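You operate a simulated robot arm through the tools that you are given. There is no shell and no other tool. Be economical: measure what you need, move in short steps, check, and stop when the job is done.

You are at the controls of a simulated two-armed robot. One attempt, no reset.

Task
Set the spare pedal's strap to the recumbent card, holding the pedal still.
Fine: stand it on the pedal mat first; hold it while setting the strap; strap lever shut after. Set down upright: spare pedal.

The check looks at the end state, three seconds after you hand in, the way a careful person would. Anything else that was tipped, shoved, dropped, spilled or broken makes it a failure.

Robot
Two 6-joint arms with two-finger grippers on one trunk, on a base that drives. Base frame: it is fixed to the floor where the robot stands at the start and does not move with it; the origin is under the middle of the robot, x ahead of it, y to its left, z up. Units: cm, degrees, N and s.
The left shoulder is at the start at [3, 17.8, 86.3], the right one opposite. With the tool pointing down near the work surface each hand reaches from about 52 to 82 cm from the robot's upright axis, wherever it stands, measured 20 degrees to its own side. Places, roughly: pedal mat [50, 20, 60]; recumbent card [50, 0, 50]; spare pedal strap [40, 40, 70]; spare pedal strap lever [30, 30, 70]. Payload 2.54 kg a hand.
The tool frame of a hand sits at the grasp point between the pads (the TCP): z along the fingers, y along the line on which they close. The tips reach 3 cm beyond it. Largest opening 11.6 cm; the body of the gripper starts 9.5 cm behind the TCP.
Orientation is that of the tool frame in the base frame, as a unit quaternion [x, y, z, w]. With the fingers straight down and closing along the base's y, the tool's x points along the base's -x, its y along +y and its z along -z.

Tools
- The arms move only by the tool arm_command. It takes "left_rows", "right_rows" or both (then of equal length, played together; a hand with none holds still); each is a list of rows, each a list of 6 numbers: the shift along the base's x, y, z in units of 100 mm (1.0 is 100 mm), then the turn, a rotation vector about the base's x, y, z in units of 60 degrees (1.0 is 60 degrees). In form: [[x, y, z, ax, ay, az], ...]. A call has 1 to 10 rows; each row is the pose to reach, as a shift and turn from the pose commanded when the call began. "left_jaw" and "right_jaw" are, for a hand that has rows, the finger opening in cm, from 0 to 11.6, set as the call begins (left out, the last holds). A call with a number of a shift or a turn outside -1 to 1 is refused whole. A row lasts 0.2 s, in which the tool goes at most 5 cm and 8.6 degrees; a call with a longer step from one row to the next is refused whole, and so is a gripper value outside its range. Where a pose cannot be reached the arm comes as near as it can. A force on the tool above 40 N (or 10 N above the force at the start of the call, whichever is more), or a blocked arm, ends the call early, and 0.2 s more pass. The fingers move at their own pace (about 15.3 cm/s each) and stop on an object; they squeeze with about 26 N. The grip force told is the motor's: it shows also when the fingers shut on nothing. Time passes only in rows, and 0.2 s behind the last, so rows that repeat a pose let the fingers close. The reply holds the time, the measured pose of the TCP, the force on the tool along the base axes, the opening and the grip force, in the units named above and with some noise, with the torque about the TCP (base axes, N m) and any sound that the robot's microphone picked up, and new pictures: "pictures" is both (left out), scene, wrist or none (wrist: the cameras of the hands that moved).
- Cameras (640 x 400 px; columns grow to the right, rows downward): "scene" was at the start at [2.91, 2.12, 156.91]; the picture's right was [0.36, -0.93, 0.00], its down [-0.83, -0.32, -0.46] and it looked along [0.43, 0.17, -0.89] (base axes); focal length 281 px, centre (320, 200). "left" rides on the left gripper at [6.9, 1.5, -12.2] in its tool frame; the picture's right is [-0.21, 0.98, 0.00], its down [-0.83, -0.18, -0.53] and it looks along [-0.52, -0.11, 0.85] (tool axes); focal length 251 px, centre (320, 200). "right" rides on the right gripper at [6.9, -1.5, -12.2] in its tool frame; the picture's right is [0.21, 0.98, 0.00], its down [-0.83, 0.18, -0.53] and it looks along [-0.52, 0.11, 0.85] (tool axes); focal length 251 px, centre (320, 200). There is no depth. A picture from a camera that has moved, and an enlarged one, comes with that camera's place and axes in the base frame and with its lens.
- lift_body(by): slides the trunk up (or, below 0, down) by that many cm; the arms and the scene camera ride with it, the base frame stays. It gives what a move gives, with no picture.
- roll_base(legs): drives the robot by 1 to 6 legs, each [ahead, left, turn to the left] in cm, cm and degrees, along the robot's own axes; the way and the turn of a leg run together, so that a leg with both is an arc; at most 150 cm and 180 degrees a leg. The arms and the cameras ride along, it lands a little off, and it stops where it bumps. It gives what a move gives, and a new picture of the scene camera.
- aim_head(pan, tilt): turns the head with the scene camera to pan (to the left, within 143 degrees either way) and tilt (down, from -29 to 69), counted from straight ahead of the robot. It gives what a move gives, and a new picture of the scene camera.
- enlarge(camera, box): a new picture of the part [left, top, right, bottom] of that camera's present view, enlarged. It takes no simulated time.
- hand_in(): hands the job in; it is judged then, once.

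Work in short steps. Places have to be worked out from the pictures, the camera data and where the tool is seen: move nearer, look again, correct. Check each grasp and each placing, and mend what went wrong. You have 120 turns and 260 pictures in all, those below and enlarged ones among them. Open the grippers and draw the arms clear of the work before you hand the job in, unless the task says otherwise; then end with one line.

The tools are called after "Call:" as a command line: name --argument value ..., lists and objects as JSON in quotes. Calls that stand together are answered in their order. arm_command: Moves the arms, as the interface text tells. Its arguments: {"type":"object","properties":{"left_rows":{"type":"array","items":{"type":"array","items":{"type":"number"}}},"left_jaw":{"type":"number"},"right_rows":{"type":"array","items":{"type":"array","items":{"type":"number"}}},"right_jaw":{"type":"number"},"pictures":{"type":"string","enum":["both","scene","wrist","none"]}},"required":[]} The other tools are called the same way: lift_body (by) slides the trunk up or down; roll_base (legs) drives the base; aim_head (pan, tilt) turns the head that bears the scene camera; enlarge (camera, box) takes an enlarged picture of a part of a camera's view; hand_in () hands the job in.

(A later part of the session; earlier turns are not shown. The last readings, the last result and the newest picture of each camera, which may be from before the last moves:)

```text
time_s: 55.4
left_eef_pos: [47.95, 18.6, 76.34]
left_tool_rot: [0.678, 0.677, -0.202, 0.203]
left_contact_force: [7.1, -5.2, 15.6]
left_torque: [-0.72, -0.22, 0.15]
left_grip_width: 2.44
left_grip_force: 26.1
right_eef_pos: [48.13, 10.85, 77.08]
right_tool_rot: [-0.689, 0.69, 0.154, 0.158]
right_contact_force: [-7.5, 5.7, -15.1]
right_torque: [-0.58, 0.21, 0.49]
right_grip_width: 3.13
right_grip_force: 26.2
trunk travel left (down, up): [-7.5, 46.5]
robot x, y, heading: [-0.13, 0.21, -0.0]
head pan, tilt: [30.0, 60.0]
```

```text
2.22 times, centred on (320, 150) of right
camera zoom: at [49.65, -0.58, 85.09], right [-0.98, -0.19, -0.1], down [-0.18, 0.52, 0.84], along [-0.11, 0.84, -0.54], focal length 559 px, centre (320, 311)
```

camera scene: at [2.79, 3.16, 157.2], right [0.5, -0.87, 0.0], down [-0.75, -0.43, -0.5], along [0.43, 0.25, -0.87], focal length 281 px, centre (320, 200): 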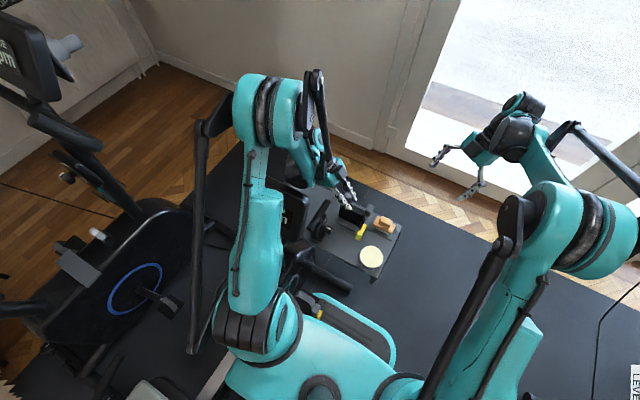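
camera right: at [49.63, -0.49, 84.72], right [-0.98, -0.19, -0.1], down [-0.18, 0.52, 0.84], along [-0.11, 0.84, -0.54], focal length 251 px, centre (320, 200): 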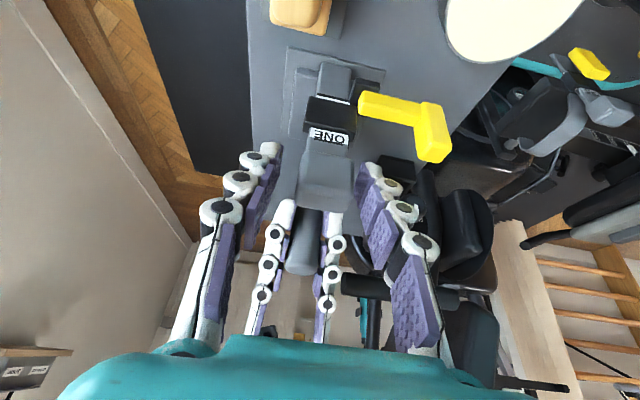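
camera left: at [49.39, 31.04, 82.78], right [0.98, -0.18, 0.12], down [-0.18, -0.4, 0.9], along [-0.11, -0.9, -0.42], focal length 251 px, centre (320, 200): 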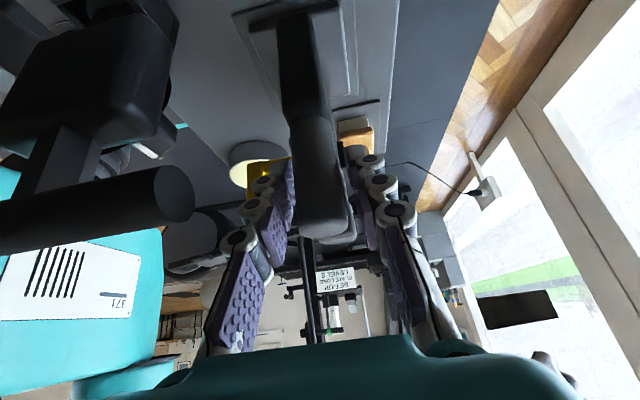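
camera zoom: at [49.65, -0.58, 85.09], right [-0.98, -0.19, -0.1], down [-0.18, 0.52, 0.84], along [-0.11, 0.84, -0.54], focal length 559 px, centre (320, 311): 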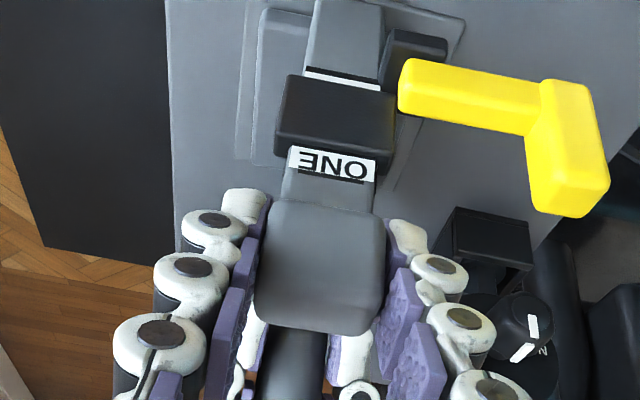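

Strap is locked (15 N with no slip relative to the buckle), so the lever at −x is shut and must be opened by swinging it. I relax, release the block and back off.

Call:
arm_command --right_rows '[[0, 0, -0.02, 0, 0, 0], [0, 0, -0.04, 0, 0, 0]]' --pictures "none"

Call:
arm_command --right_rows '[[0, 0, 0, 0, 0, 0], [0, 0, 0, 0, 0, 0], [0, -0.1, 0.2, 0, 0, 0], [0, -0.2, 0.4, 0, 0, 0], [0, -0.35, 0.7, 0, 0, 0], [0, -0.5, 1.0, 0, 0, 0]]' --right_jaw 5.5 --pictures "none"

Call:
arm_command --right_rows '[[0, 0, 0, -0.1, 0, 0], [-0.1, 0, 0, -0.2, 0, 0], [-0.2, 0, 0, -0.3, 0, 0], [-0.3, 0, 0, -0.43, 0, 0]]' --pictures "none"

Call:
arm_command --right_rows '[[-0.1, 0, 0, 0, 0, -0.1], [-0.2, 0, 0, 0, 0, -0.2], [-0.3, 0, 0, 0, 0, -0.3], [-0.4, 0, 0, 0, 0, -0.4], [-0.45, 0, 0, 0, 0, -0.5], [-0.45, 0.1, 0, 0, 0, -0.6], [-0.45, 0.2, 0, 0, 0, -0.7], [-0.45, 0.3, 0, 0, 0, -0.8], [-0.45, 0.4, 0, 0, 0, -0.9], [-0.45, 0.45, 0, 0, 0, -1.0]]' --pictures "wrist"

```text
time_s: 56.0
left_eef_pos: [47.95, 18.5, 76.4]
left_tool_rot: [0.679, 0.677, -0.201, 0.2]
left_contact_force: [4.7, -14.0, -11.1]
left_torque: [0.4, 0.01, 0.06]
left_grip_width: 2.4
left_grip_force: 26.0
right_eef_pos: [48.19, 10.81, 76.89]
right_tool_rot: [-0.689, 0.69, 0.155, 0.159]
right_contact_force: [-1.5, 1.8, 26.4]
right_torque: [0.23, 0.1, 0.43]
right_grip_width: 3.13
right_grip_force: 25.9
trunk travel left (down, up): [-7.5, 46.5]
robot x, y, heading: [-0.01, -0.1, -0.2]
head pan, tilt: [30.0, 60.0]
```

```text
time_s: 57.4
left_eef_pos: [47.93, 18.58, 76.37]
left_tool_rot: [0.678, 0.678, -0.201, 0.201]
left_contact_force: [-1.2, 1.4, 2.1]
left_torque: [0.37, -0.06, 0.06]
left_grip_width: 2.42
left_grip_force: 26.9
right_eef_pos: [48.19, 5.77, 86.51]
right_tool_rot: [0.69, -0.69, -0.155, -0.157]
right_contact_force: [-0.6, -0.3, -0.6]
right_torque: [-0.01, 0.05, 0.01]
right_grip_width: 5.53
right_grip_force: 0.0
trunk travel left (down, up): [-7.5, 46.5]
robot x, y, heading: [0.02, -0.03, -0.0]
head pan, tilt: [30.0, 60.0]
```

```text
time_s: 58.4
left_eef_pos: [47.98, 18.55, 76.32]
left_tool_rot: [0.678, 0.678, -0.2, 0.201]
left_contact_force: [0.2, 1.1, -0.3]
left_torque: [0.17, 0.02, -0.03]
left_grip_width: 2.44
left_grip_force: 26.2
right_eef_pos: [45.07, 5.8, 86.79]
right_tool_rot: [-0.707, 0.708, -0.004, 0.0]
right_contact_force: [-0.3, -0.9, 1.2]
right_torque: [-0.03, 0.02, 0.0]
right_grip_width: 5.51
right_grip_force: 0.2
trunk travel left (down, up): [-7.5, 46.5]
robot x, y, heading: [0.07, -0.31, -0.1]
head pan, tilt: [30.0, 60.0]
```

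```text
time_s: 60.6
left_eef_pos: [47.95, 18.63, 76.31]
left_tool_rot: [0.678, 0.678, -0.201, 0.201]
left_contact_force: [0.0, -1.3, -0.9]
left_torque: [0.01, 0.04, 0.03]
left_grip_width: 2.43
left_grip_force: 25.5
right_eef_pos: [40.62, 10.42, 86.5]
right_tool_rot: [-0.258, 0.966, -0.003, -0.001]
right_contact_force: [0.7, -0.3, 0.5]
right_torque: [-0.02, -0.01, 0.01]
right_grip_width: 5.49
right_grip_force: 0.0
trunk travel left (down, up): [-7.5, 46.5]
robot x, y, heading: [-0.03, -0.18, 0.1]
head pan, tilt: [30.0, 60.0]
camera right: at [35.37, 5.79, 98.85], right [-0.67, 0.74, 0.0], down [0.63, 0.57, 0.53], along [0.39, 0.35, -0.85], focal length 251 px, centre (320, 200)
```

right: 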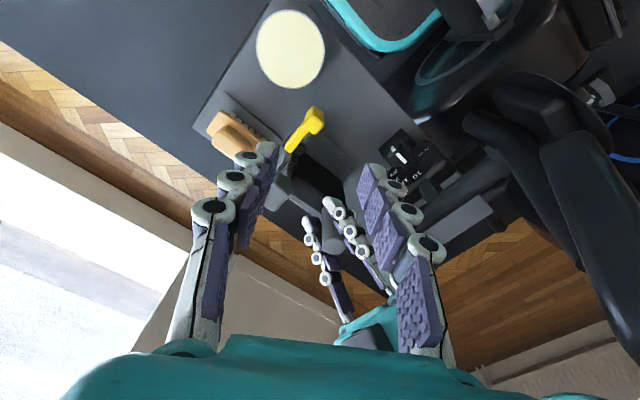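

Finish the yaw and descend partway over the lever tab.

Call:
arm_command --right_rows '[[0.01, 0, -0.1, 0, 0, -0.1], [0.01, 0, -0.2, 0, 0, -0.2], [0.01, 0, -0.4, 0, 0, -0.3], [0.01, 0, -0.6, 0, 0, -0.4], [0.01, 0, -0.8, 0, 0, -0.5], [0.01, 0, -0.9, 0, 0, -0.5]]' --right_jaw 4.6 --pictures "wrist"

Call:
enlarge --camera "right" --box '[200, 80, 440, 280]'

Call:
enlarge --camera "scene" --box '[300, 160, 420, 260]'

```text
time_s: 62.0
left_eef_pos: [48.08, 18.51, 76.39]
left_tool_rot: [0.679, 0.677, -0.201, 0.201]
left_contact_force: [0.4, -0.8, 0.5]
left_torque: [-0.03, 0.09, 0.01]
left_grip_width: 2.4
left_grip_force: 26.3
right_eef_pos: [40.63, 10.25, 77.26]
right_tool_rot: [0.001, 1.0, -0.003, -0.002]
right_contact_force: [1.0, -0.2, -0.1]
right_torque: [0.01, -0.01, -0.02]
right_grip_width: 4.6
right_grip_force: 0.2
trunk travel left (down, up): [-7.5, 46.5]
robot x, y, heading: [0.36, -0.12, 0.2]
head pan, tilt: [30.0, 60.0]
camera right: at [33.72, 8.83, 89.7], right [-0.21, 0.98, 0.0], down [0.83, 0.18, 0.53], along [0.52, 0.11, -0.85], focal length 251 px, centre (320, 200)
```

right: 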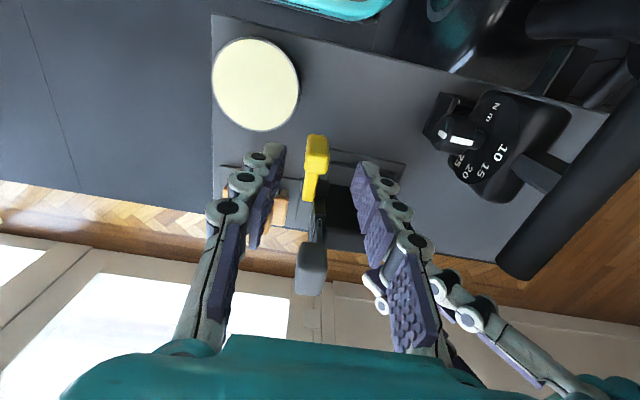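

```text
2.00 times, centred on (320, 180) of right
camera zoom: at [33.72, 8.83, 89.7], right [-0.21, 0.98, 0.0], down [0.83, 0.18, 0.53], along [0.52, 0.11, -0.85], focal length 503 px, centre (320, 240)
```

zoom: 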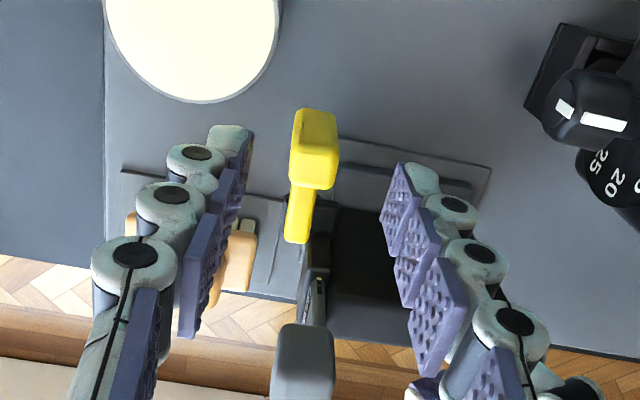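

```text
4.00 times, centred on (360, 210) of scene
camera zoom: at [2.77, 3.16, 157.2], right [0.5, -0.87, 0.0], down [-0.75, -0.43, -0.5], along [0.43, 0.25, -0.87], focal length 1124 px, centre (160, 160)
```

zoom: 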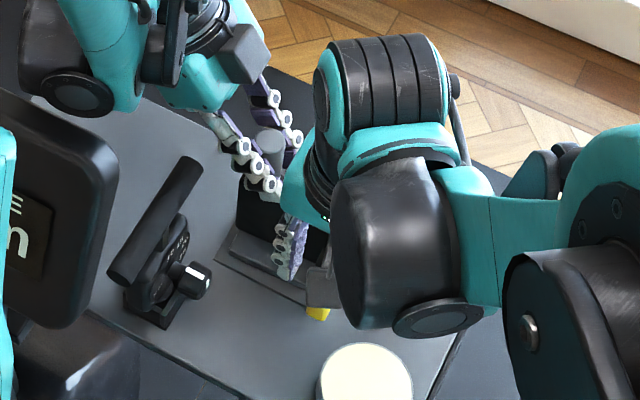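

The tab is centred between the fingers; descend 4 cm around it.

Call:
arm_command --right_rows '[[0.02, -0.01, -0.1, 0, 0, 0], [0.04, -0.01, -0.2, 0, 0, 0], [0.04, -0.01, -0.3, 0, 0, 0], [0.04, -0.01, -0.39, 0, 0, 0]]' --pictures "none"

Call:
enlarge --camera "right" --box '[200, 80, 440, 280]'

```text
time_s: 63.0
left_eef_pos: [47.94, 18.64, 76.28]
left_tool_rot: [0.678, 0.678, -0.201, 0.2]
left_contact_force: [0.0, -0.4, 0.7]
left_torque: [0.02, 0.02, 0.03]
left_grip_width: 2.41
left_grip_force: 26.0
right_eef_pos: [40.96, 10.27, 73.56]
right_tool_rot: [0.0, 1.0, -0.002, -0.002]
right_contact_force: [-0.1, 0.6, 0.0]
right_torque: [-0.03, 0.01, 0.02]
right_grip_width: 4.61
right_grip_force: 0.2
trunk travel left (down, up): [-7.5, 46.5]
robot x, y, heading: [0.07, 0.01, -0.0]
head pan, tilt: [30.0, 60.0]
```

```text
2.00 times, centred on (320, 180) of right
camera zoom: at [34.16, 8.96, 85.94], right [-0.21, 0.98, 0.0], down [0.83, 0.18, 0.53], along [0.52, 0.11, -0.85], focal length 503 px, centre (320, 240)
```

zoom: 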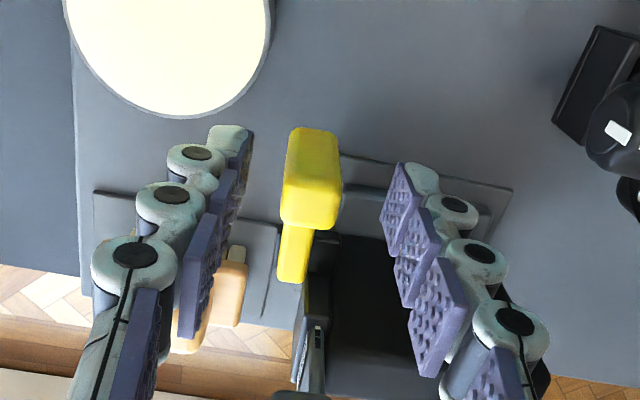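

Caged. Push gently toward −y to see whether the lever swings.

Call:
arm_command --right_rows '[[0, -0.07, 0, 0, 0, 0], [0, -0.14, 0, 0, 0, 0], [0, -0.2, 0, 0, 0, 0], [0, -0.25, 0, 0, 0, 0]]' --pictures "none"

Call:
enlarge --camera "right" --box '[200, 80, 440, 280]'

```text
time_s: 64.0
left_eef_pos: [47.94, 18.53, 76.31]
left_tool_rot: [0.678, 0.678, -0.2, 0.201]
left_contact_force: [0.1, -2.9, -0.4]
left_torque: [-0.07, 0.03, 0.06]
left_grip_width: 2.43
left_grip_force: 25.6
right_eef_pos: [41.05, 7.76, 73.74]
right_tool_rot: [0.001, 1.0, -0.003, -0.002]
right_contact_force: [0.3, 0.7, 0.8]
right_torque: [0.06, -0.02, -0.01]
right_grip_width: 4.69
right_grip_force: 1.3
trunk travel left (down, up): [-7.5, 46.5]
robot x, y, heading: [-0.37, -0.06, 0.2]
head pan, tilt: [30.0, 60.0]
```

```text
2.00 times, centred on (320, 180) of right
camera zoom: at [34.15, 6.33, 86.06], right [-0.21, 0.98, 0.0], down [0.83, 0.18, 0.53], along [0.52, 0.11, -0.85], focal length 503 px, centre (320, 240)
```

zoom: 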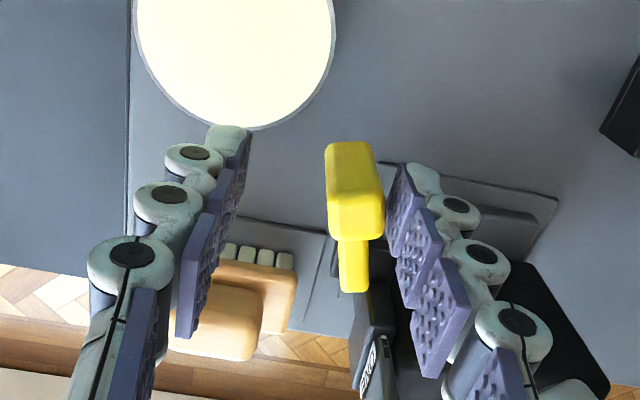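

The lever swings freely toward −y. I follow the arc, yawing with it to about 40°.

Call:
arm_command --right_rows '[[0.02, -0.03, 0, 0, 0, 0.083], [0.03, -0.05, 0, 0, 0, 0.167], [0.04, -0.06, 0, 0, 0, 0.25], [0.06, -0.08, 0, 0, 0, 0.333], [0.09, -0.12, 0, 0, 0, 0.417], [0.12, -0.16, 0, 0, 0, 0.5], [0.16, -0.19, 0, 0, 0, 0.583], [0.2, -0.23, 0, 0, 0, 0.667]]' --pictures "none"

Call:
enlarge --camera "right" --box '[200, 80, 440, 280]'

```text
time_s: 65.8
left_eef_pos: [47.9, 18.68, 76.3]
left_tool_rot: [0.677, 0.678, -0.201, 0.201]
left_contact_force: [0.6, -0.6, 0.3]
left_torque: [-0.03, 0.0, 0.06]
left_grip_width: 2.4
left_grip_force: 25.8
right_eef_pos: [43.12, 5.46, 73.62]
right_tool_rot: [-0.343, 0.939, -0.003, -0.002]
right_contact_force: [-1.4, 0.8, 0.6]
right_torque: [0.03, -0.03, 0.03]
right_grip_width: 4.64
right_grip_force: 0.2
trunk travel left (down, up): [-7.5, 46.5]
robot x, y, heading: [-0.05, 0.11, 0.2]
head pan, tilt: [30.0, 60.0]
```

```text
2.00 times, centred on (320, 180) of right
camera zoom: at [38.75, -0.03, 85.87], right [-0.79, 0.61, 0.0], down [0.52, 0.67, 0.53], along [0.32, 0.42, -0.85], focal length 503 px, centre (320, 240)
```

zoom: 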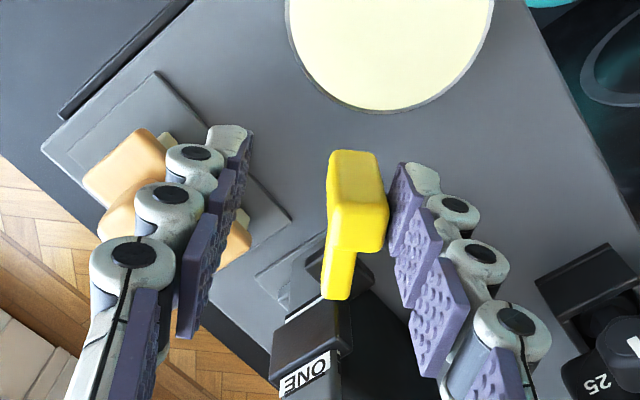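

Call:
arm_command --right_rows '[[0.03, -0.02, 0, 0, 0, 0.083], [0.075, -0.045, 0, 0, 0, 0.167], [0.12, -0.065, 0, 0, 0, 0.25], [0.17, -0.08, 0, 0, 0, 0.333], [0.22, -0.095, 0, 0, 0, 0.417], [0.27, -0.105, 0, 0, 0, 0.5], [0.32, -0.11, 0, 0, 0, 0.583], [0.37, -0.11, 0, 0, 0, 0.667], [0.42, -0.105, 0, 0, 0, 0.75], [0.47, -0.1, 0, 0, 0, 0.833]]' --pictures "none"

Call:
enlarge --camera "right" --box '[200, 80, 440, 280]'

```text
time_s: 68.0
left_eef_pos: [47.92, 18.61, 76.3]
left_tool_rot: [0.678, 0.678, -0.202, 0.201]
left_contact_force: [2.9, -0.6, -0.1]
left_torque: [0.0, -0.01, 0.52]
left_grip_width: 2.46
left_grip_force: 26.2
right_eef_pos: [47.82, 4.48, 73.68]
right_tool_rot: [0.708, -0.706, 0.003, 0.0]
right_contact_force: [-3.8, 1.7, -1.1]
right_torque: [0.04, 0.12, -0.02]
right_grip_width: 4.86
right_grip_force: 2.2
trunk travel left (down, up): [-7.5, 46.5]
robot x, y, heading: [-0.05, -0.36, 0.1]
head pan, tilt: [30.0, 60.0]
```

```text
2.00 times, centred on (320, 180) of right
camera zoom: at [49.16, -2.36, 86.03], right [-0.98, -0.22, 0.0], down [-0.18, 0.83, 0.53], along [-0.11, 0.52, -0.85], focal length 503 px, centre (320, 240)
```

zoom: 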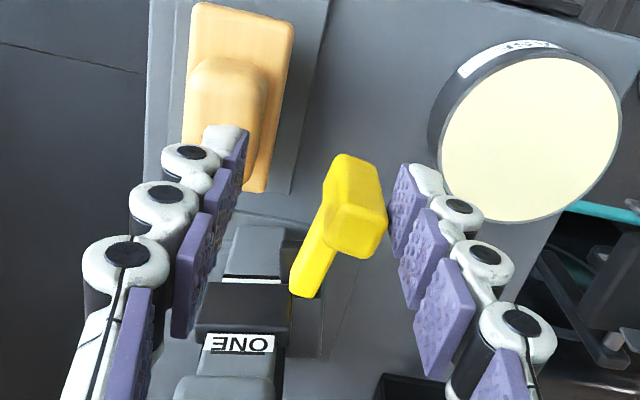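

The lever is now pointing ~−y. Push slightly further to find its stop.

Call:
arm_command --right_rows '[[0.04, 0.0, 0, 0, 0, 0.05], [0.08, 0.01, 0, 0, 0, 0.1], [0.1, 0.02, 0, 0, 0, 0.15]]' --pictures "none"

Call:
enlarge --camera "right" --box '[200, 80, 440, 280]'

```text
time_s: 68.8
left_eef_pos: [47.89, 18.62, 76.22]
left_tool_rot: [0.678, 0.678, -0.201, 0.202]
left_contact_force: [4.5, 4.8, -0.1]
left_torque: [0.26, -0.09, 0.65]
left_grip_width: 2.44
left_grip_force: 26.2
right_eef_pos: [48.84, 4.57, 73.66]
right_tool_rot: [0.76, -0.65, 0.003, 0.0]
right_contact_force: [-5.6, -3.5, -0.2]
right_torque: [-0.1, 0.17, 0.08]
right_grip_width: 5.03
right_grip_force: 3.7
trunk travel left (down, up): [-7.5, 46.5]
robot x, y, heading: [-0.27, -0.52, 0.2]
head pan, tilt: [30.0, 60.0]
```

```text
2.00 times, centred on (320, 180) of right
camera zoom: at [51.3, -1.88, 86.0], right [-0.93, -0.37, 0.0], down [-0.31, 0.79, 0.53], along [-0.19, 0.49, -0.85], focal length 503 px, centre (320, 240)
```

zoom: 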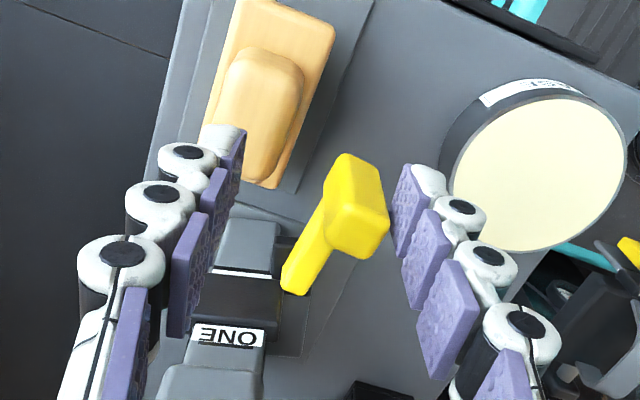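

Lever is now at ~90° (outward) against a stop. I release, lift clear and look.

Call:
arm_command --right_rows '[[-0.1, 0, 0, 0, 0, 0], [-0.1, 0, 0, 0, 0, 0], [-0.1, 0, 0.3, 0, 0, -0.05], [-0.1, 0, 0.6, 0, 0, -0.1], [-0.1, 0, 0.9, 0, 0, -0.15]]' --right_jaw 5.5 --pictures "none"

Call:
arm_command --right_rows '[[0, -0.1, 0, 0.1, 0, 0], [0.0, -0.2, 0, 0.2, 0, 0], [0.0, -0.2, 0, 0.3, 0, 0], [0.0, -0.2, 0, 0.42, 0, 0]]' --pictures "none"

Call:
enlarge --camera "right" --box '[200, 40, 440, 240]'

```text
time_s: 70.0
left_eef_pos: [48.06, 18.59, 76.38]
left_tool_rot: [0.678, 0.678, -0.201, 0.2]
left_contact_force: [0.2, -0.2, 0.7]
left_torque: [0.13, 0.0, -0.02]
left_grip_width: 2.44
left_grip_force: 26.1
right_eef_pos: [47.91, 4.66, 82.68]
right_tool_rot: [-0.707, 0.708, -0.003, 0.0]
right_contact_force: [0.2, -0.4, 0.2]
right_torque: [0.03, 0.01, 0.0]
right_grip_width: 5.5
right_grip_force: 0.1
trunk travel left (down, up): [-7.5, 46.5]
robot x, y, heading: [-0.15, -0.03, 0.1]
head pan, tilt: [30.0, 60.0]
```

```text
time_s: 71.0
left_eef_pos: [47.89, 18.61, 76.32]
left_tool_rot: [0.678, 0.678, -0.201, 0.201]
left_contact_force: [0.1, -0.8, 1.1]
left_torque: [-0.09, -0.02, -0.03]
left_grip_width: 2.42
left_grip_force: 25.2
right_eef_pos: [47.77, 2.64, 82.59]
right_tool_rot: [-0.69, 0.691, 0.151, 0.155]
right_contact_force: [0.1, 0.0, 0.7]
right_torque: [0.02, 0.03, 0.0]
right_grip_width: 5.52
right_grip_force: 0.1
trunk travel left (down, up): [-7.5, 46.5]
robot x, y, heading: [0.08, 0.39, -0.1]
head pan, tilt: [30.0, 60.0]
```

```text
2.00 times, centred on (320, 140) of right
camera zoom: at [49.2, -8.79, 90.84], right [-0.98, -0.19, -0.1], down [-0.18, 0.52, 0.83], along [-0.11, 0.83, -0.55], focal length 503 px, centre (320, 320)
```

zoom: 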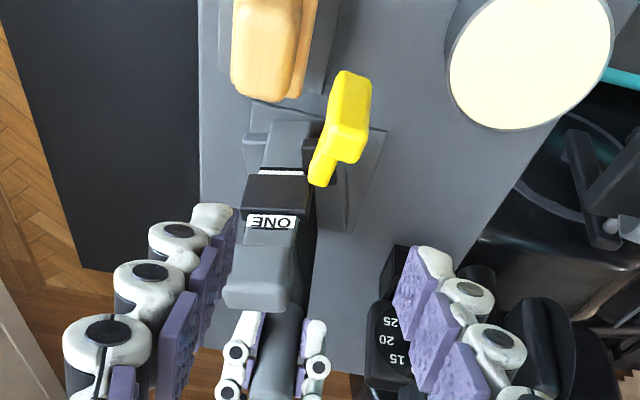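

Pushing rotated the pedal ~15° about the gripped cylinder (block now ≈[50,10.8,76]); I'll rotate it back while holding the block. Align the right hand (+15° yaw) to the block's pre-grasp.

Call:
arm_command --right_rows '[[0.08, 0.15, 0, 0, 0, 0.06], [0.16, 0.3, 0, 0, 0, 0.12], [0.24, 0.45, 0, 0, 0, 0.18], [0.29, 0.54, 0, 0, 0, 0.25]]' --pictures "none"

Call:
enlarge --camera "right" --box '[200, 40, 440, 240]'

```text
time_s: 72.0
left_eef_pos: [48.01, 18.67, 76.34]
left_tool_rot: [0.678, 0.678, -0.201, 0.201]
left_contact_force: [-1.1, 2.1, 0.3]
left_torque: [0.17, -0.04, 0.09]
left_grip_width: 2.45
left_grip_force: 25.9
right_eef_pos: [50.72, 8.02, 82.62]
right_tool_rot: [0.775, -0.595, -0.17, -0.132]
right_contact_force: [-0.2, 0.4, 0.2]
right_torque: [-0.01, 0.01, 0.02]
right_grip_width: 5.51
right_grip_force: 0.1
trunk travel left (down, up): [-7.5, 46.5]
robot x, y, heading: [0.04, 0.35, 0.1]
head pan, tilt: [30.0, 60.0]
```

```text
2.00 times, centred on (320, 140) of right
camera zoom: at [55.03, -2.57, 90.81], right [-0.89, -0.44, -0.09], down [-0.31, 0.46, 0.83], along [-0.32, 0.77, -0.55], focal length 503 px, centre (320, 320)
```

zoom: 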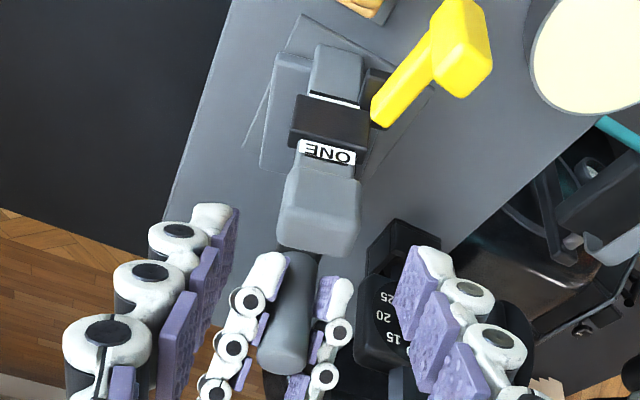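

Aligned. Advance and close on the block.

Call:
arm_command --right_rows '[[-0.03, 0.1, -0.2, 0, 0, 0], [-0.05, 0.19, -0.4, 0, 0, 0], [-0.075, 0.28, -0.6, 0, 0, 0], [-0.075, 0.28, -0.6, 0, 0, 0]]' --pictures "none"

Call:
arm_command --right_rows '[[0, 0, 0, 0, 0, 0], [0, 0, 0, 0, 0, 0]]' --right_jaw 0 --pictures "none"

Call:
enlarge --camera "right" --box '[200, 40, 440, 240]'

```text
time_s: 73.0
left_eef_pos: [47.93, 18.58, 76.35]
left_tool_rot: [0.678, 0.678, -0.201, 0.201]
left_contact_force: [-0.9, -0.3, 0.4]
left_torque: [-0.15, -0.03, -0.05]
left_grip_width: 2.43
left_grip_force: 26.0
right_eef_pos: [50.08, 10.68, 76.67]
right_tool_rot: [0.775, -0.595, -0.17, -0.132]
right_contact_force: [-0.1, 0.6, 0.5]
right_torque: [-0.01, 0.0, -0.01]
right_grip_width: 5.52
right_grip_force: 0.1
trunk travel left (down, up): [-7.5, 46.5]
robot x, y, heading: [0.01, -0.02, -0.1]
head pan, tilt: [30.0, 60.0]
```

```text
time_s: 73.6
left_eef_pos: [47.93, 18.61, 76.31]
left_tool_rot: [0.678, 0.678, -0.201, 0.201]
left_contact_force: [3.5, 0.0, 0.1]
left_torque: [-0.06, -0.04, 0.3]
left_grip_width: 2.45
left_grip_force: 26.2
right_eef_pos: [50.05, 10.74, 76.65]
right_tool_rot: [0.775, -0.595, -0.17, -0.132]
right_contact_force: [-3.7, -0.6, 0.7]
right_torque: [-0.12, 0.14, -0.04]
right_grip_width: 3.13
right_grip_force: 26.0
trunk travel left (down, up): [-7.5, 46.5]
robot x, y, heading: [0.25, 0.09, -0.1]
head pan, tilt: [30.0, 60.0]
```

```text
2.00 times, centred on (320, 140) of right
camera zoom: at [54.34, 0.08, 84.9], right [-0.89, -0.44, -0.09], down [-0.31, 0.46, 0.83], along [-0.32, 0.77, -0.55], focal length 503 px, centre (320, 320)
```

zoom: 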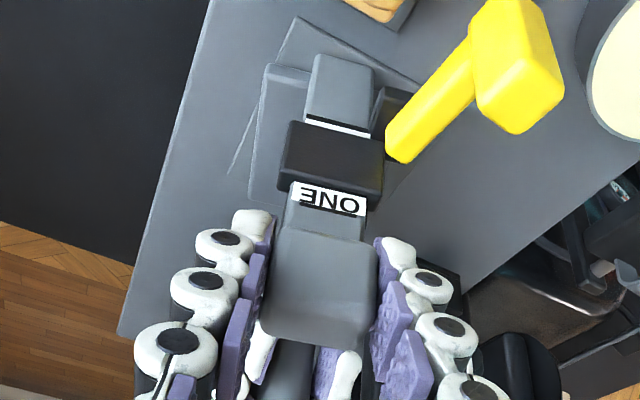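

Held. Pull up 0.6 cm and compare the label with the buckle.

Call:
arm_command --right_rows '[[0, 0, 0.02, 0, 0, 0], [0, 0, 0.04, 0, 0, 0], [0, 0, 0.06, 0, 0, 0], [0, 0, 0.06, 0, 0, 0]]' --pictures "none"

Call:
enlarge --camera "right" --box '[200, 40, 440, 240]'

```text
time_s: 74.6
left_eef_pos: [48.01, 18.62, 76.41]
left_tool_rot: [0.678, 0.678, -0.202, 0.201]
left_contact_force: [3.6, 2.9, 0.4]
left_torque: [0.04, 0.02, 0.3]
left_grip_width: 2.44
left_grip_force: 26.1
right_eef_pos: [49.9, 10.67, 77.28]
right_tool_rot: [0.774, -0.595, -0.17, -0.133]
right_contact_force: [-4.4, -4.7, 0.0]
right_torque: [-0.23, 0.18, 0.06]
right_grip_width: 3.12
right_grip_force: 25.8
trunk travel left (down, up): [-7.5, 46.5]
robot x, y, heading: [-0.1, -0.33, 0.2]
head pan, tilt: [30.0, 60.0]
```

```text
2.00 times, centred on (320, 140) of right
camera zoom: at [54.35, 0.1, 85.53], right [-0.89, -0.44, -0.09], down [-0.31, 0.46, 0.83], along [-0.32, 0.77, -0.55], focal length 503 px, centre (320, 320)
```

zoom: 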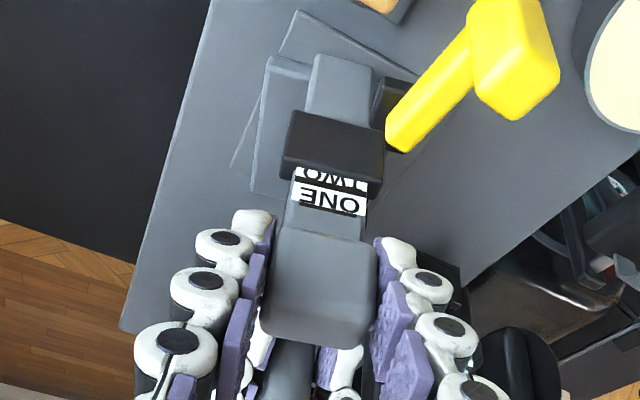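

The strap slides: TWO is emerging above the buckle. Pull a bit more and look closely.

Call:
arm_command --right_rows '[[0, 0, 0.02, 0, 0, 0], [0, 0, 0.03, 0, 0, 0], [0, 0, 0.03, 0, 0, 0]]' --pictures "none"

Call:
enlarge --camera "right" --box '[290, 80, 390, 160]'

```text
time_s: 75.4
left_eef_pos: [48.01, 18.55, 76.3]
left_tool_rot: [0.678, 0.678, -0.201, 0.201]
left_contact_force: [2.9, 7.9, 0.5]
left_torque: [0.01, -0.11, 0.23]
left_grip_width: 2.42
left_grip_force: 25.9
right_eef_pos: [49.98, 10.71, 77.47]
right_tool_rot: [0.774, -0.595, -0.17, -0.133]
right_contact_force: [-2.4, -9.6, 0.1]
right_torque: [-0.37, 0.03, 0.06]
right_grip_width: 3.13
right_grip_force: 26.0
trunk travel left (down, up): [-7.5, 46.5]
robot x, y, heading: [-0.28, 0.15, 0.2]
head pan, tilt: [30.0, 60.0]
```

```text
5.00 times, centred on (340, 120) of right
camera zoom: at [54.34, 0.12, 85.79], right [-0.89, -0.44, -0.09], down [-0.31, 0.46, 0.83], along [-0.32, 0.77, -0.55], focal length 1257 px, centre (220, 600)
```

zoom: 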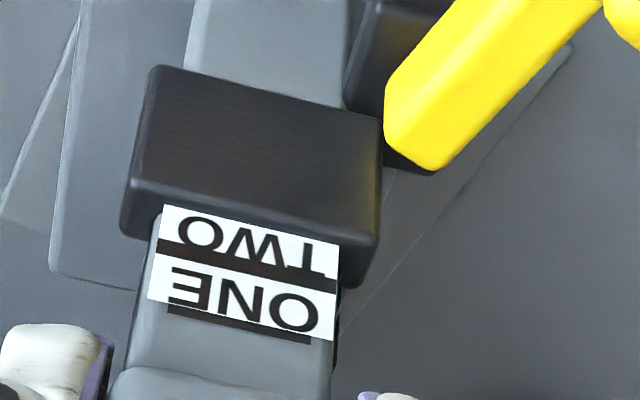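

TWO is mostly out; by comparison with how ONE sat initially, about 0.25 cm more is needed.

Call:
arm_command --right_rows '[[0, 0, 0.015, 0, 0, 0], [0, 0, 0.025, 0, 0, 0], [0, 0, 0.025, 0, 0, 0]]' --pictures "none"

Call:
enlarge --camera "right" --box '[290, 80, 390, 160]'

```text
time_s: 76.2
left_eef_pos: [47.99, 18.57, 76.29]
left_tool_rot: [0.678, 0.678, -0.201, 0.201]
left_contact_force: [-1.4, 12.3, -0.6]
left_torque: [0.11, -0.05, 0.15]
left_grip_width: 2.43
left_grip_force: 25.7
right_eef_pos: [50.03, 10.84, 77.86]
right_tool_rot: [0.774, -0.595, -0.169, -0.134]
right_contact_force: [1.7, -14.2, 2.6]
right_torque: [-0.41, -0.07, -0.07]
right_grip_width: 3.11
right_grip_force: 25.6
trunk travel left (down, up): [-7.5, 46.5]
robot x, y, heading: [0.21, 0.09, -0.0]
head pan, tilt: [30.0, 60.0]
```

```text
5.00 times, centred on (340, 120) of right
camera zoom: at [54.33, 0.13, 86.08], right [-0.89, -0.44, -0.09], down [-0.31, 0.46, 0.83], along [-0.32, 0.77, -0.55], focal length 1257 px, centre (220, 600)
```

zoom: 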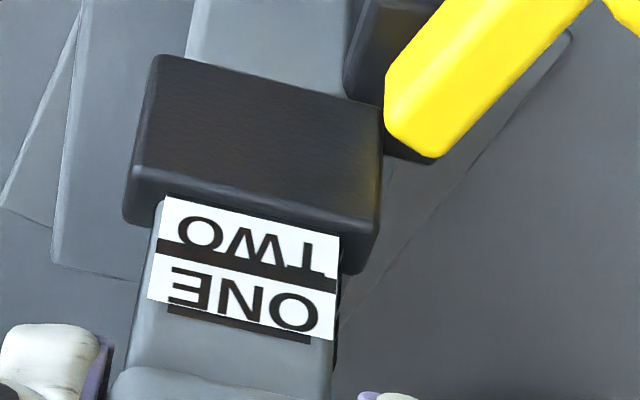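

TWO now sits above the buckle as ONE did initially. I ease the y preload, then release the block and retreat.

Call:
arm_command --right_rows '[[0, -0.01, 0, 0, 0, 0], [0, -0.015, 0, 0, 0, 0]]' --pictures "none"

Call:
arm_command --right_rows '[[0, 0, 0, 0, 0, 0], [0, 0, 0, 0, 0, 0], [0.02, -0.1, 0.2, 0, 0, 0], [0.05, -0.19, 0.4, 0, 0, 0], [0.075, -0.28, 0.6, 0, 0, 0]]' --right_jaw 5.5 --pictures "none"

Call:
enlarge --camera "right" --box '[270, 40, 410, 180]'

```text
time_s: 76.8
left_eef_pos: [47.88, 18.61, 76.38]
left_tool_rot: [0.678, 0.678, -0.201, 0.201]
left_contact_force: [-3.5, 5.9, -2.1]
left_torque: [0.26, 0.02, 0.08]
left_grip_width: 2.45
left_grip_force: 26.4
right_eef_pos: [49.88, 10.78, 77.77]
right_tool_rot: [0.774, -0.595, -0.171, -0.134]
right_contact_force: [3.0, -4.8, 4.6]
right_torque: [0.2, -0.06, -0.18]
right_grip_width: 3.11
right_grip_force: 26.0
trunk travel left (down, up): [-7.5, 46.5]
robot x, y, heading: [-0.17, -0.34, -0.2]
head pan, tilt: [30.0, 60.0]
```

```text
time_s: 78.0
left_eef_pos: [48.03, 18.58, 76.3]
left_tool_rot: [0.677, 0.679, -0.2, 0.202]
left_contact_force: [-0.4, 0.0, -0.2]
left_torque: [-0.03, 0.0, -0.01]
left_grip_width: 2.41
left_grip_force: 25.5
right_eef_pos: [50.7, 7.78, 83.81]
right_tool_rot: [0.774, -0.595, -0.17, -0.133]
right_contact_force: [0.9, 0.0, -0.1]
right_torque: [-0.02, -0.01, 0.02]
right_grip_width: 5.5
right_grip_force: 0.0
trunk travel left (down, up): [-7.5, 46.5]
robot x, y, heading: [-0.43, 0.3, -0.2]
head pan, tilt: [30.0, 60.0]
```

```text
2.86 times, centred on (340, 110) of right
camera zoom: at [55.03, -2.76, 91.93], right [-0.89, -0.44, -0.09], down [-0.31, 0.46, 0.83], along [-0.32, 0.77, -0.55], focal length 718 px, centre (263, 457)
```

zoom: 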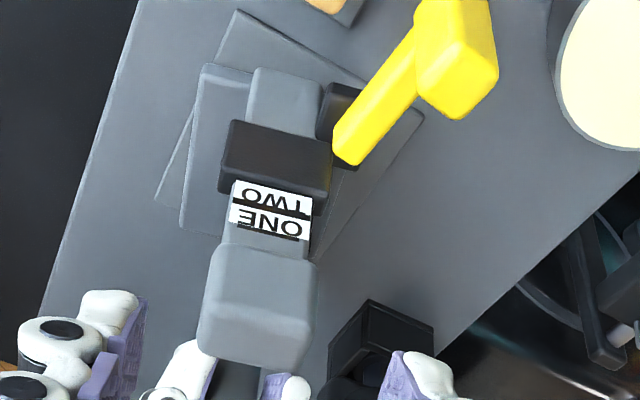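

Strap holds at TWO. Now shut the lever: tab at ≈[47.0,4.9]. I level the tool and go above the tab.

Call:
arm_command --right_rows '[[-0.05, -0.1, 0.05, -0.1, -0.027, 0], [-0.1, -0.2, 0.05, -0.2, -0.054, 0], [-0.2, -0.25, 0.05, -0.3, -0.08, 0], [-0.37, -0.29, 0.0, -0.41, -0.11, 0]]' --right_jaw 4.6 --pictures "none"

Call:
arm_command --right_rows '[[0, 0, 0, 0, 0, -0.1], [0, 0, -0.1, 0, 0, -0.2], [0, 0, -0.2, 0, 0, -0.3], [0, 0, -0.4, 0, 0, -0.42]]' --pictures "none"

Call:
enlarge --camera "right" --box '[200, 80, 440, 280]'

```text
time_s: 79.0
left_eef_pos: [47.94, 18.49, 76.39]
left_tool_rot: [0.678, 0.677, -0.202, 0.201]
left_contact_force: [-0.8, 3.0, 1.3]
left_torque: [0.21, -0.03, 0.06]
left_grip_width: 2.45
left_grip_force: 26.0
right_eef_pos: [46.87, 5.16, 83.76]
right_tool_rot: [0.793, -0.609, 0.006, 0.002]
right_contact_force: [0.0, 0.3, -0.4]
right_torque: [-0.05, 0.0, 0.04]
right_grip_width: 4.61
right_grip_force: 0.2
trunk travel left (down, up): [-7.5, 46.5]
robot x, y, heading: [0.17, 0.06, -0.2]
head pan, tilt: [30.0, 60.0]
```

```text
time_s: 80.0
left_eef_pos: [48.01, 18.53, 76.28]
left_tool_rot: [0.678, 0.678, -0.201, 0.202]
left_contact_force: [-0.5, 1.7, 0.2]
left_torque: [0.09, -0.06, 0.01]
left_grip_width: 2.47
left_grip_force: 26.0
right_eef_pos: [47.0, 5.02, 79.9]
right_tool_rot: [-0.641, 0.768, -0.005, -0.002]
right_contact_force: [-0.7, 1.2, 0.3]
right_torque: [0.03, 0.01, 0.0]
right_grip_width: 4.63
right_grip_force: 0.1
trunk travel left (down, up): [-7.5, 46.5]
robot x, y, heading: [-0.12, -0.06, 0.1]
head pan, tilt: [30.0, 60.0]
```

```text
2.00 times, centred on (320, 180) of right
camera zoom: at [47.24, -1.89, 92.17], right [-1.0, -0.04, 0.0], down [-0.03, 0.85, 0.53], along [-0.02, 0.52, -0.85], focal length 503 px, centre (320, 240)
```

zoom: 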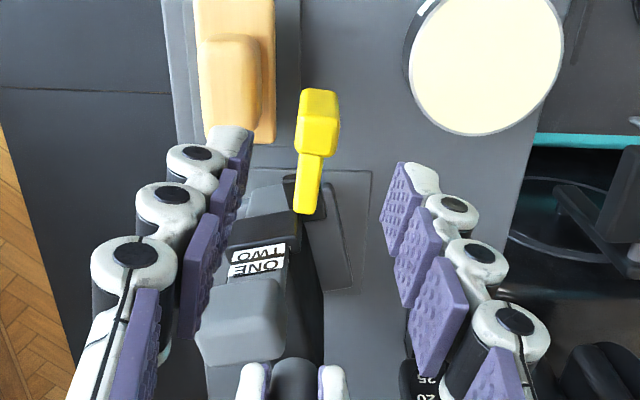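

Tab centred. Descend around it.

Call:
arm_command --right_rows '[[0, 0, -0.2, 0, 0, 0], [0, 0.01, -0.4, 0, 0, 0], [0, 0.01, -0.62, 0, 0, 0], [0, 0.01, -0.62, 0, 0, 0]]' --pictures "none"

Call:
enlarge --camera "right" --box '[200, 80, 440, 280]'

```text
time_s: 81.0
left_eef_pos: [47.94, 18.57, 76.31]
left_tool_rot: [0.678, 0.678, -0.201, 0.2]
left_contact_force: [-0.8, 0.5, 1.2]
left_torque: [-0.13, -0.04, -0.01]
left_grip_width: 2.43
left_grip_force: 25.9
right_eef_pos: [46.83, 4.96, 73.72]
right_tool_rot: [-0.641, 0.767, -0.005, -0.001]
right_contact_force: [0.5, 0.2, -0.7]
right_torque: [-0.02, 0.02, 0.01]
right_grip_width: 4.59
right_grip_force: 0.1
trunk travel left (down, up): [-7.5, 46.5]
robot x, y, heading: [0.26, -0.13, 0.1]
head pan, tilt: [30.0, 60.0]
```

```text
2.00 times, centred on (320, 180) of right
camera zoom: at [47.09, -1.96, 86.0], right [-1.0, -0.04, 0.0], down [-0.03, 0.85, 0.53], along [-0.02, 0.53, -0.85], focal length 503 px, centre (320, 240)
```

zoom: 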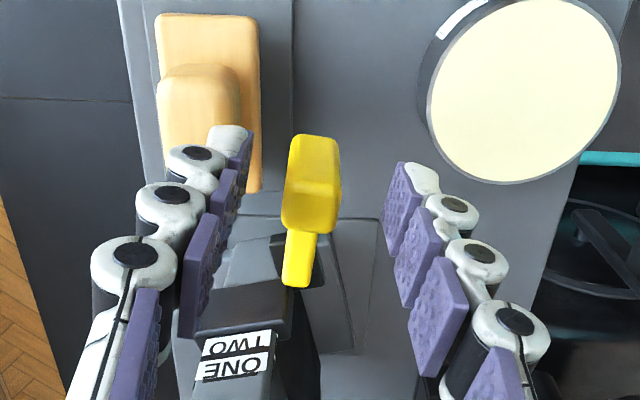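

Swing the lever back toward −x along the arc.

Call:
arm_command --right_rows '[[-0.1, 0.01, 0, 0, 0, 0], [-0.15, 0.03, 0, 0, 0, -0.083], [-0.19, 0.06, 0, 0, 0, -0.167], [-0.235, 0.085, 0, 0, 0, -0.25], [-0.27, 0.115, 0, 0, 0, -0.333], [-0.31, 0.15, 0, 0, 0, -0.417], [-0.34, 0.19, 0, 0, 0, -0.5], [-0.37, 0.23, 0, 0, 0, -0.583], [-0.395, 0.27, 0, 0, 0, -0.667]]' --pictures "none"

Call:
enlarge --camera "right" --box '[200, 80, 440, 280]'

```text
time_s: 83.0
left_eef_pos: [48.08, 18.6, 76.38]
left_tool_rot: [0.678, 0.678, -0.2, 0.201]
left_contact_force: [0.6, 1.3, -0.3]
left_torque: [0.11, -0.07, 0.04]
left_grip_width: 2.43
left_grip_force: 26.4
right_eef_pos: [42.91, 7.75, 73.61]
right_tool_rot: [-0.34, 0.94, -0.005, -0.004]
right_contact_force: [0.3, -0.7, 0.6]
right_torque: [0.03, 0.03, -0.02]
right_grip_width: 4.65
right_grip_force: 0.6
trunk travel left (down, up): [-7.5, 46.5]
robot x, y, heading: [0.19, -0.19, -0.1]
head pan, tilt: [30.0, 60.0]
```

```text
2.00 times, centred on (320, 180) of right
camera zoom: at [38.71, 2.27, 85.87], right [-0.79, 0.61, 0.0], down [0.52, 0.67, 0.53], along [0.32, 0.41, -0.85], focal length 503 px, centre (320, 240)
```

zoom: 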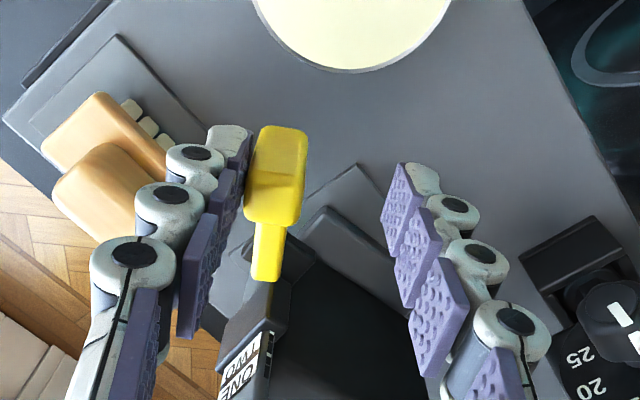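

Call:
arm_command --right_rows '[[-0.02, 0.04, 0, 0, 0, -0.083], [-0.04, 0.09, 0, 0, 0, -0.167], [-0.055, 0.135, 0, 0, 0, -0.25], [-0.06, 0.185, 0, 0, 0, -0.333], [-0.065, 0.235, 0, 0, 0, -0.417], [-0.07, 0.28, 0, 0, 0, -0.5]]' --pictures "none"

Call:
enlarge --camera "right" --box '[200, 80, 440, 280]'

```text
time_s: 84.4
left_eef_pos: [48.01, 18.57, 76.28]
left_tool_rot: [0.678, 0.678, -0.202, 0.201]
left_contact_force: [-0.2, 4.1, 2.5]
left_torque: [-0.17, -0.2, -0.38]
left_grip_width: 2.42
left_grip_force: 26.1
right_eef_pos: [42.41, 10.43, 73.58]
right_tool_rot: [-0.083, 0.997, -0.003, -0.004]
right_contact_force: [3.4, -5.0, -1.4]
right_torque: [-0.11, -0.13, 0.07]
right_grip_width: 5.0
right_grip_force: 2.6
trunk travel left (down, up): [-7.5, 46.5]
robot x, y, heading: [0.01, 0.32, -0.2]
head pan, tilt: [30.0, 60.0]
```

```text
2.00 times, centred on (320, 180) of right
camera zoom: at [35.98, 7.95, 85.87], right [-0.38, 0.93, 0.0], down [0.79, 0.32, 0.53], along [0.49, 0.19, -0.85], focal length 503 px, centre (320, 240)
```

zoom: 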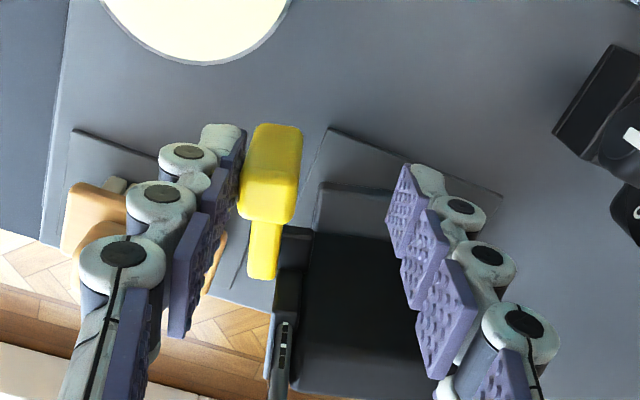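

The lever is back against its shut stop. Pushing on a little rotates the pedal back to its original alignment, so I continue along that arc.

Call:
arm_command --right_rows '[[-0.05, 0.04, 0, 0, 0, -0.05], [-0.1, 0.08, 0, 0, 0, -0.1], [-0.14, 0.11, 0, 0, 0, -0.15], [-0.18, 0.14, 0, 0, 0, -0.17]]' --pictures "none"

Call:
enlarge --camera "right" --box '[200, 80, 440, 280]'

```text
time_s: 85.4
left_eef_pos: [47.96, 18.63, 76.33]
left_tool_rot: [0.678, 0.678, -0.201, 0.201]
left_contact_force: [1.2, 2.2, -0.4]
left_torque: [0.13, 0.04, -0.25]
left_grip_width: 2.43
left_grip_force: 26.0
right_eef_pos: [40.44, 11.93, 73.69]
right_tool_rot: [0.004, 1.0, -0.003, -0.005]
right_contact_force: [1.0, -3.0, -1.0]
right_torque: [-0.08, -0.02, 0.04]
right_grip_width: 4.84
right_grip_force: 2.0
trunk travel left (down, up): [-7.5, 46.5]
robot x, y, heading: [-0.35, -0.01, 0.1]
head pan, tilt: [30.0, 60.0]
```

```text
2.00 times, centred on (320, 180) of right
camera zoom: at [33.67, 10.58, 85.97], right [-0.21, 0.98, 0.0], down [0.83, 0.18, 0.52], along [0.51, 0.11, -0.85], focal length 503 px, centre (320, 240)
```

zoom: 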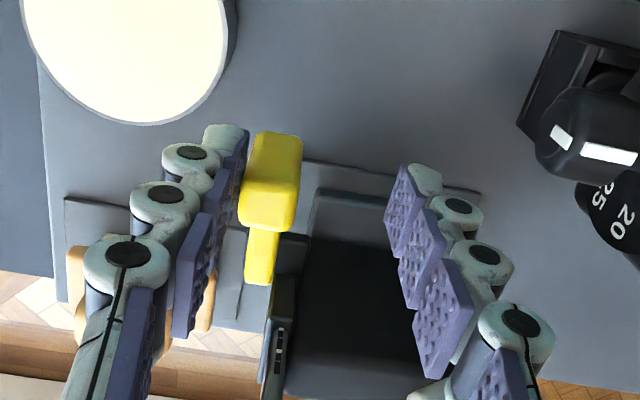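

Pedal is realigned with the mat and the lever lies at its original shut position. Back off and lift the right hand to inspect.

Call:
arm_command --right_rows '[[0, -0.1, 0, 0, 0, 0], [0, -0.12, 0.2, 0, 0, 0], [0, -0.12, 0.5, 0, 0, 0], [0, -0.12, 0.8, 0, 0, 0]]' --pictures "none"

Call:
arm_command --right_rows '[[0.1, -0.25, 0.1, 0, 0, 0.1], [0.2, -0.5, 0.2, 0, 0, 0.2], [0.3, -0.75, 0.2, 0, 0, 0.3], [0.4, -1.0, 0.2, 0, 0, 0.4], [0.5, -1.0, 0.2, 0, 0, 0.5], [0.6, -1.0, 0.2, 0, 0, 0.6], [0.7, -1.0, 0.2, 0, 0, 0.7], [0.8, -1.0, 0.2, 0, 0, 0.8], [0.8, -1.0, 0.2, 0, 0, 0.9], [0.8, -1.0, 0.2, 0, 0, 1.0]]' --pictures "none"

Call:
arm_command --right_rows '[[0, -0.1, 0, 0, 0, 0.1], [0, -0.2, 0, 0, 0, 0.2], [0, -0.3, 0, 0, 0, 0.3], [0, -0.4, 0, 0, 0, 0.4], [0, -0.5, 0, 0, 0, 0.5]]' --pictures "wrist"

Call:
enlarge --camera "right" --box '[220, 80, 420, 240]'

```text
time_s: 86.4
left_eef_pos: [47.9, 18.64, 76.41]
left_tool_rot: [0.678, 0.677, -0.201, 0.201]
left_contact_force: [-0.6, 0.0, 0.0]
left_torque: [0.1, -0.02, 0.02]
left_grip_width: 2.41
left_grip_force: 26.0
right_eef_pos: [40.39, 10.8, 81.66]
right_tool_rot: [0.003, 1.0, -0.002, -0.004]
right_contact_force: [-0.4, -0.5, -0.6]
right_torque: [-0.05, -0.02, 0.03]
right_grip_width: 4.64
right_grip_force: 0.0
trunk travel left (down, up): [-7.5, 46.5]
robot x, y, heading: [0.31, -0.28, 0.4]
head pan, tilt: [30.0, 60.0]
```

```text
time_s: 88.6
left_eef_pos: [47.92, 18.63, 76.33]
left_tool_rot: [0.678, 0.678, -0.2, 0.2]
left_contact_force: [0.1, 0.2, 0.0]
left_torque: [-0.01, -0.01, 0.05]
left_grip_width: 2.43
left_grip_force: 25.6
right_eef_pos: [48.67, 0.82, 83.54]
right_tool_rot: [-0.498, 0.867, -0.004, -0.002]
right_contact_force: [-0.2, 0.1, -0.7]
right_torque: [-0.01, -0.01, 0.0]
right_grip_width: 4.63
right_grip_force: 0.1
trunk travel left (down, up): [-7.5, 46.5]
robot x, y, heading: [0.03, 0.42, -0.1]
head pan, tilt: [30.0, 60.0]
```

```text
time_s: 89.8
left_eef_pos: [48.01, 18.73, 76.33]
left_tool_rot: [0.678, 0.678, -0.201, 0.201]
left_contact_force: [0.4, -0.8, -0.4]
left_torque: [-0.06, 0.0, 0.01]
left_grip_width: 2.42
left_grip_force: 25.9
right_eef_pos: [48.58, -4.42, 83.35]
right_tool_rot: [-0.706, 0.709, -0.005, -0.002]
right_contact_force: [0.2, -0.3, 0.2]
right_torque: [-0.01, 0.0, -0.01]
right_grip_width: 4.64
right_grip_force: 0.1
trunk travel left (down, up): [-7.5, 46.5]
robot x, y, heading: [0.18, -0.33, 0.4]
head pan, tilt: [30.0, 60.0]
camera right: at [50.05, -11.06, 95.76], right [-0.98, -0.21, 0.0], down [-0.18, 0.83, 0.53], along [-0.11, 0.51, -0.85], focal length 251 px, centre (320, 200)
```

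right: 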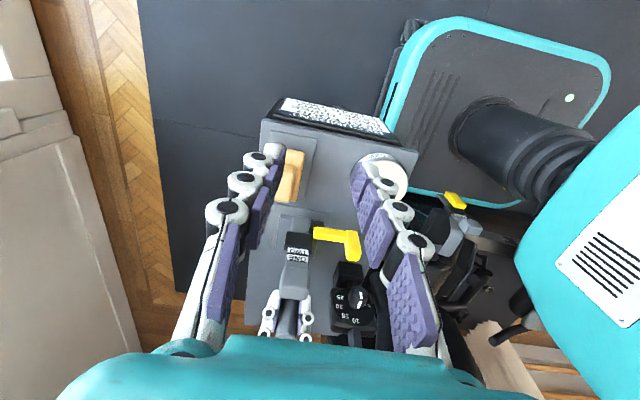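

```text
2.50 times, centred on (320, 160) of right
camera zoom: at [50.05, -11.06, 95.76], right [-0.98, -0.21, 0.0], down [-0.18, 0.83, 0.53], along [-0.11, 0.51, -0.85], focal length 629 px, centre (320, 300)
```

zoom: 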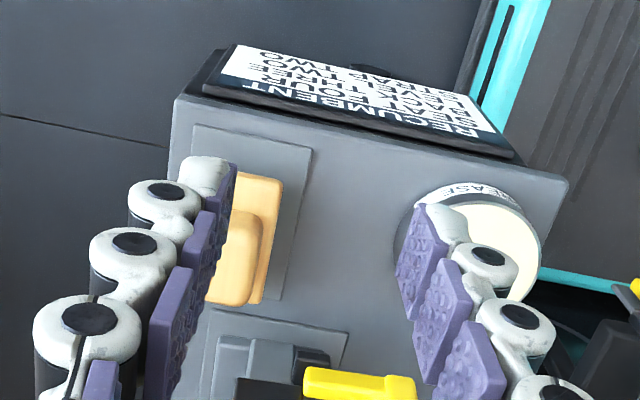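

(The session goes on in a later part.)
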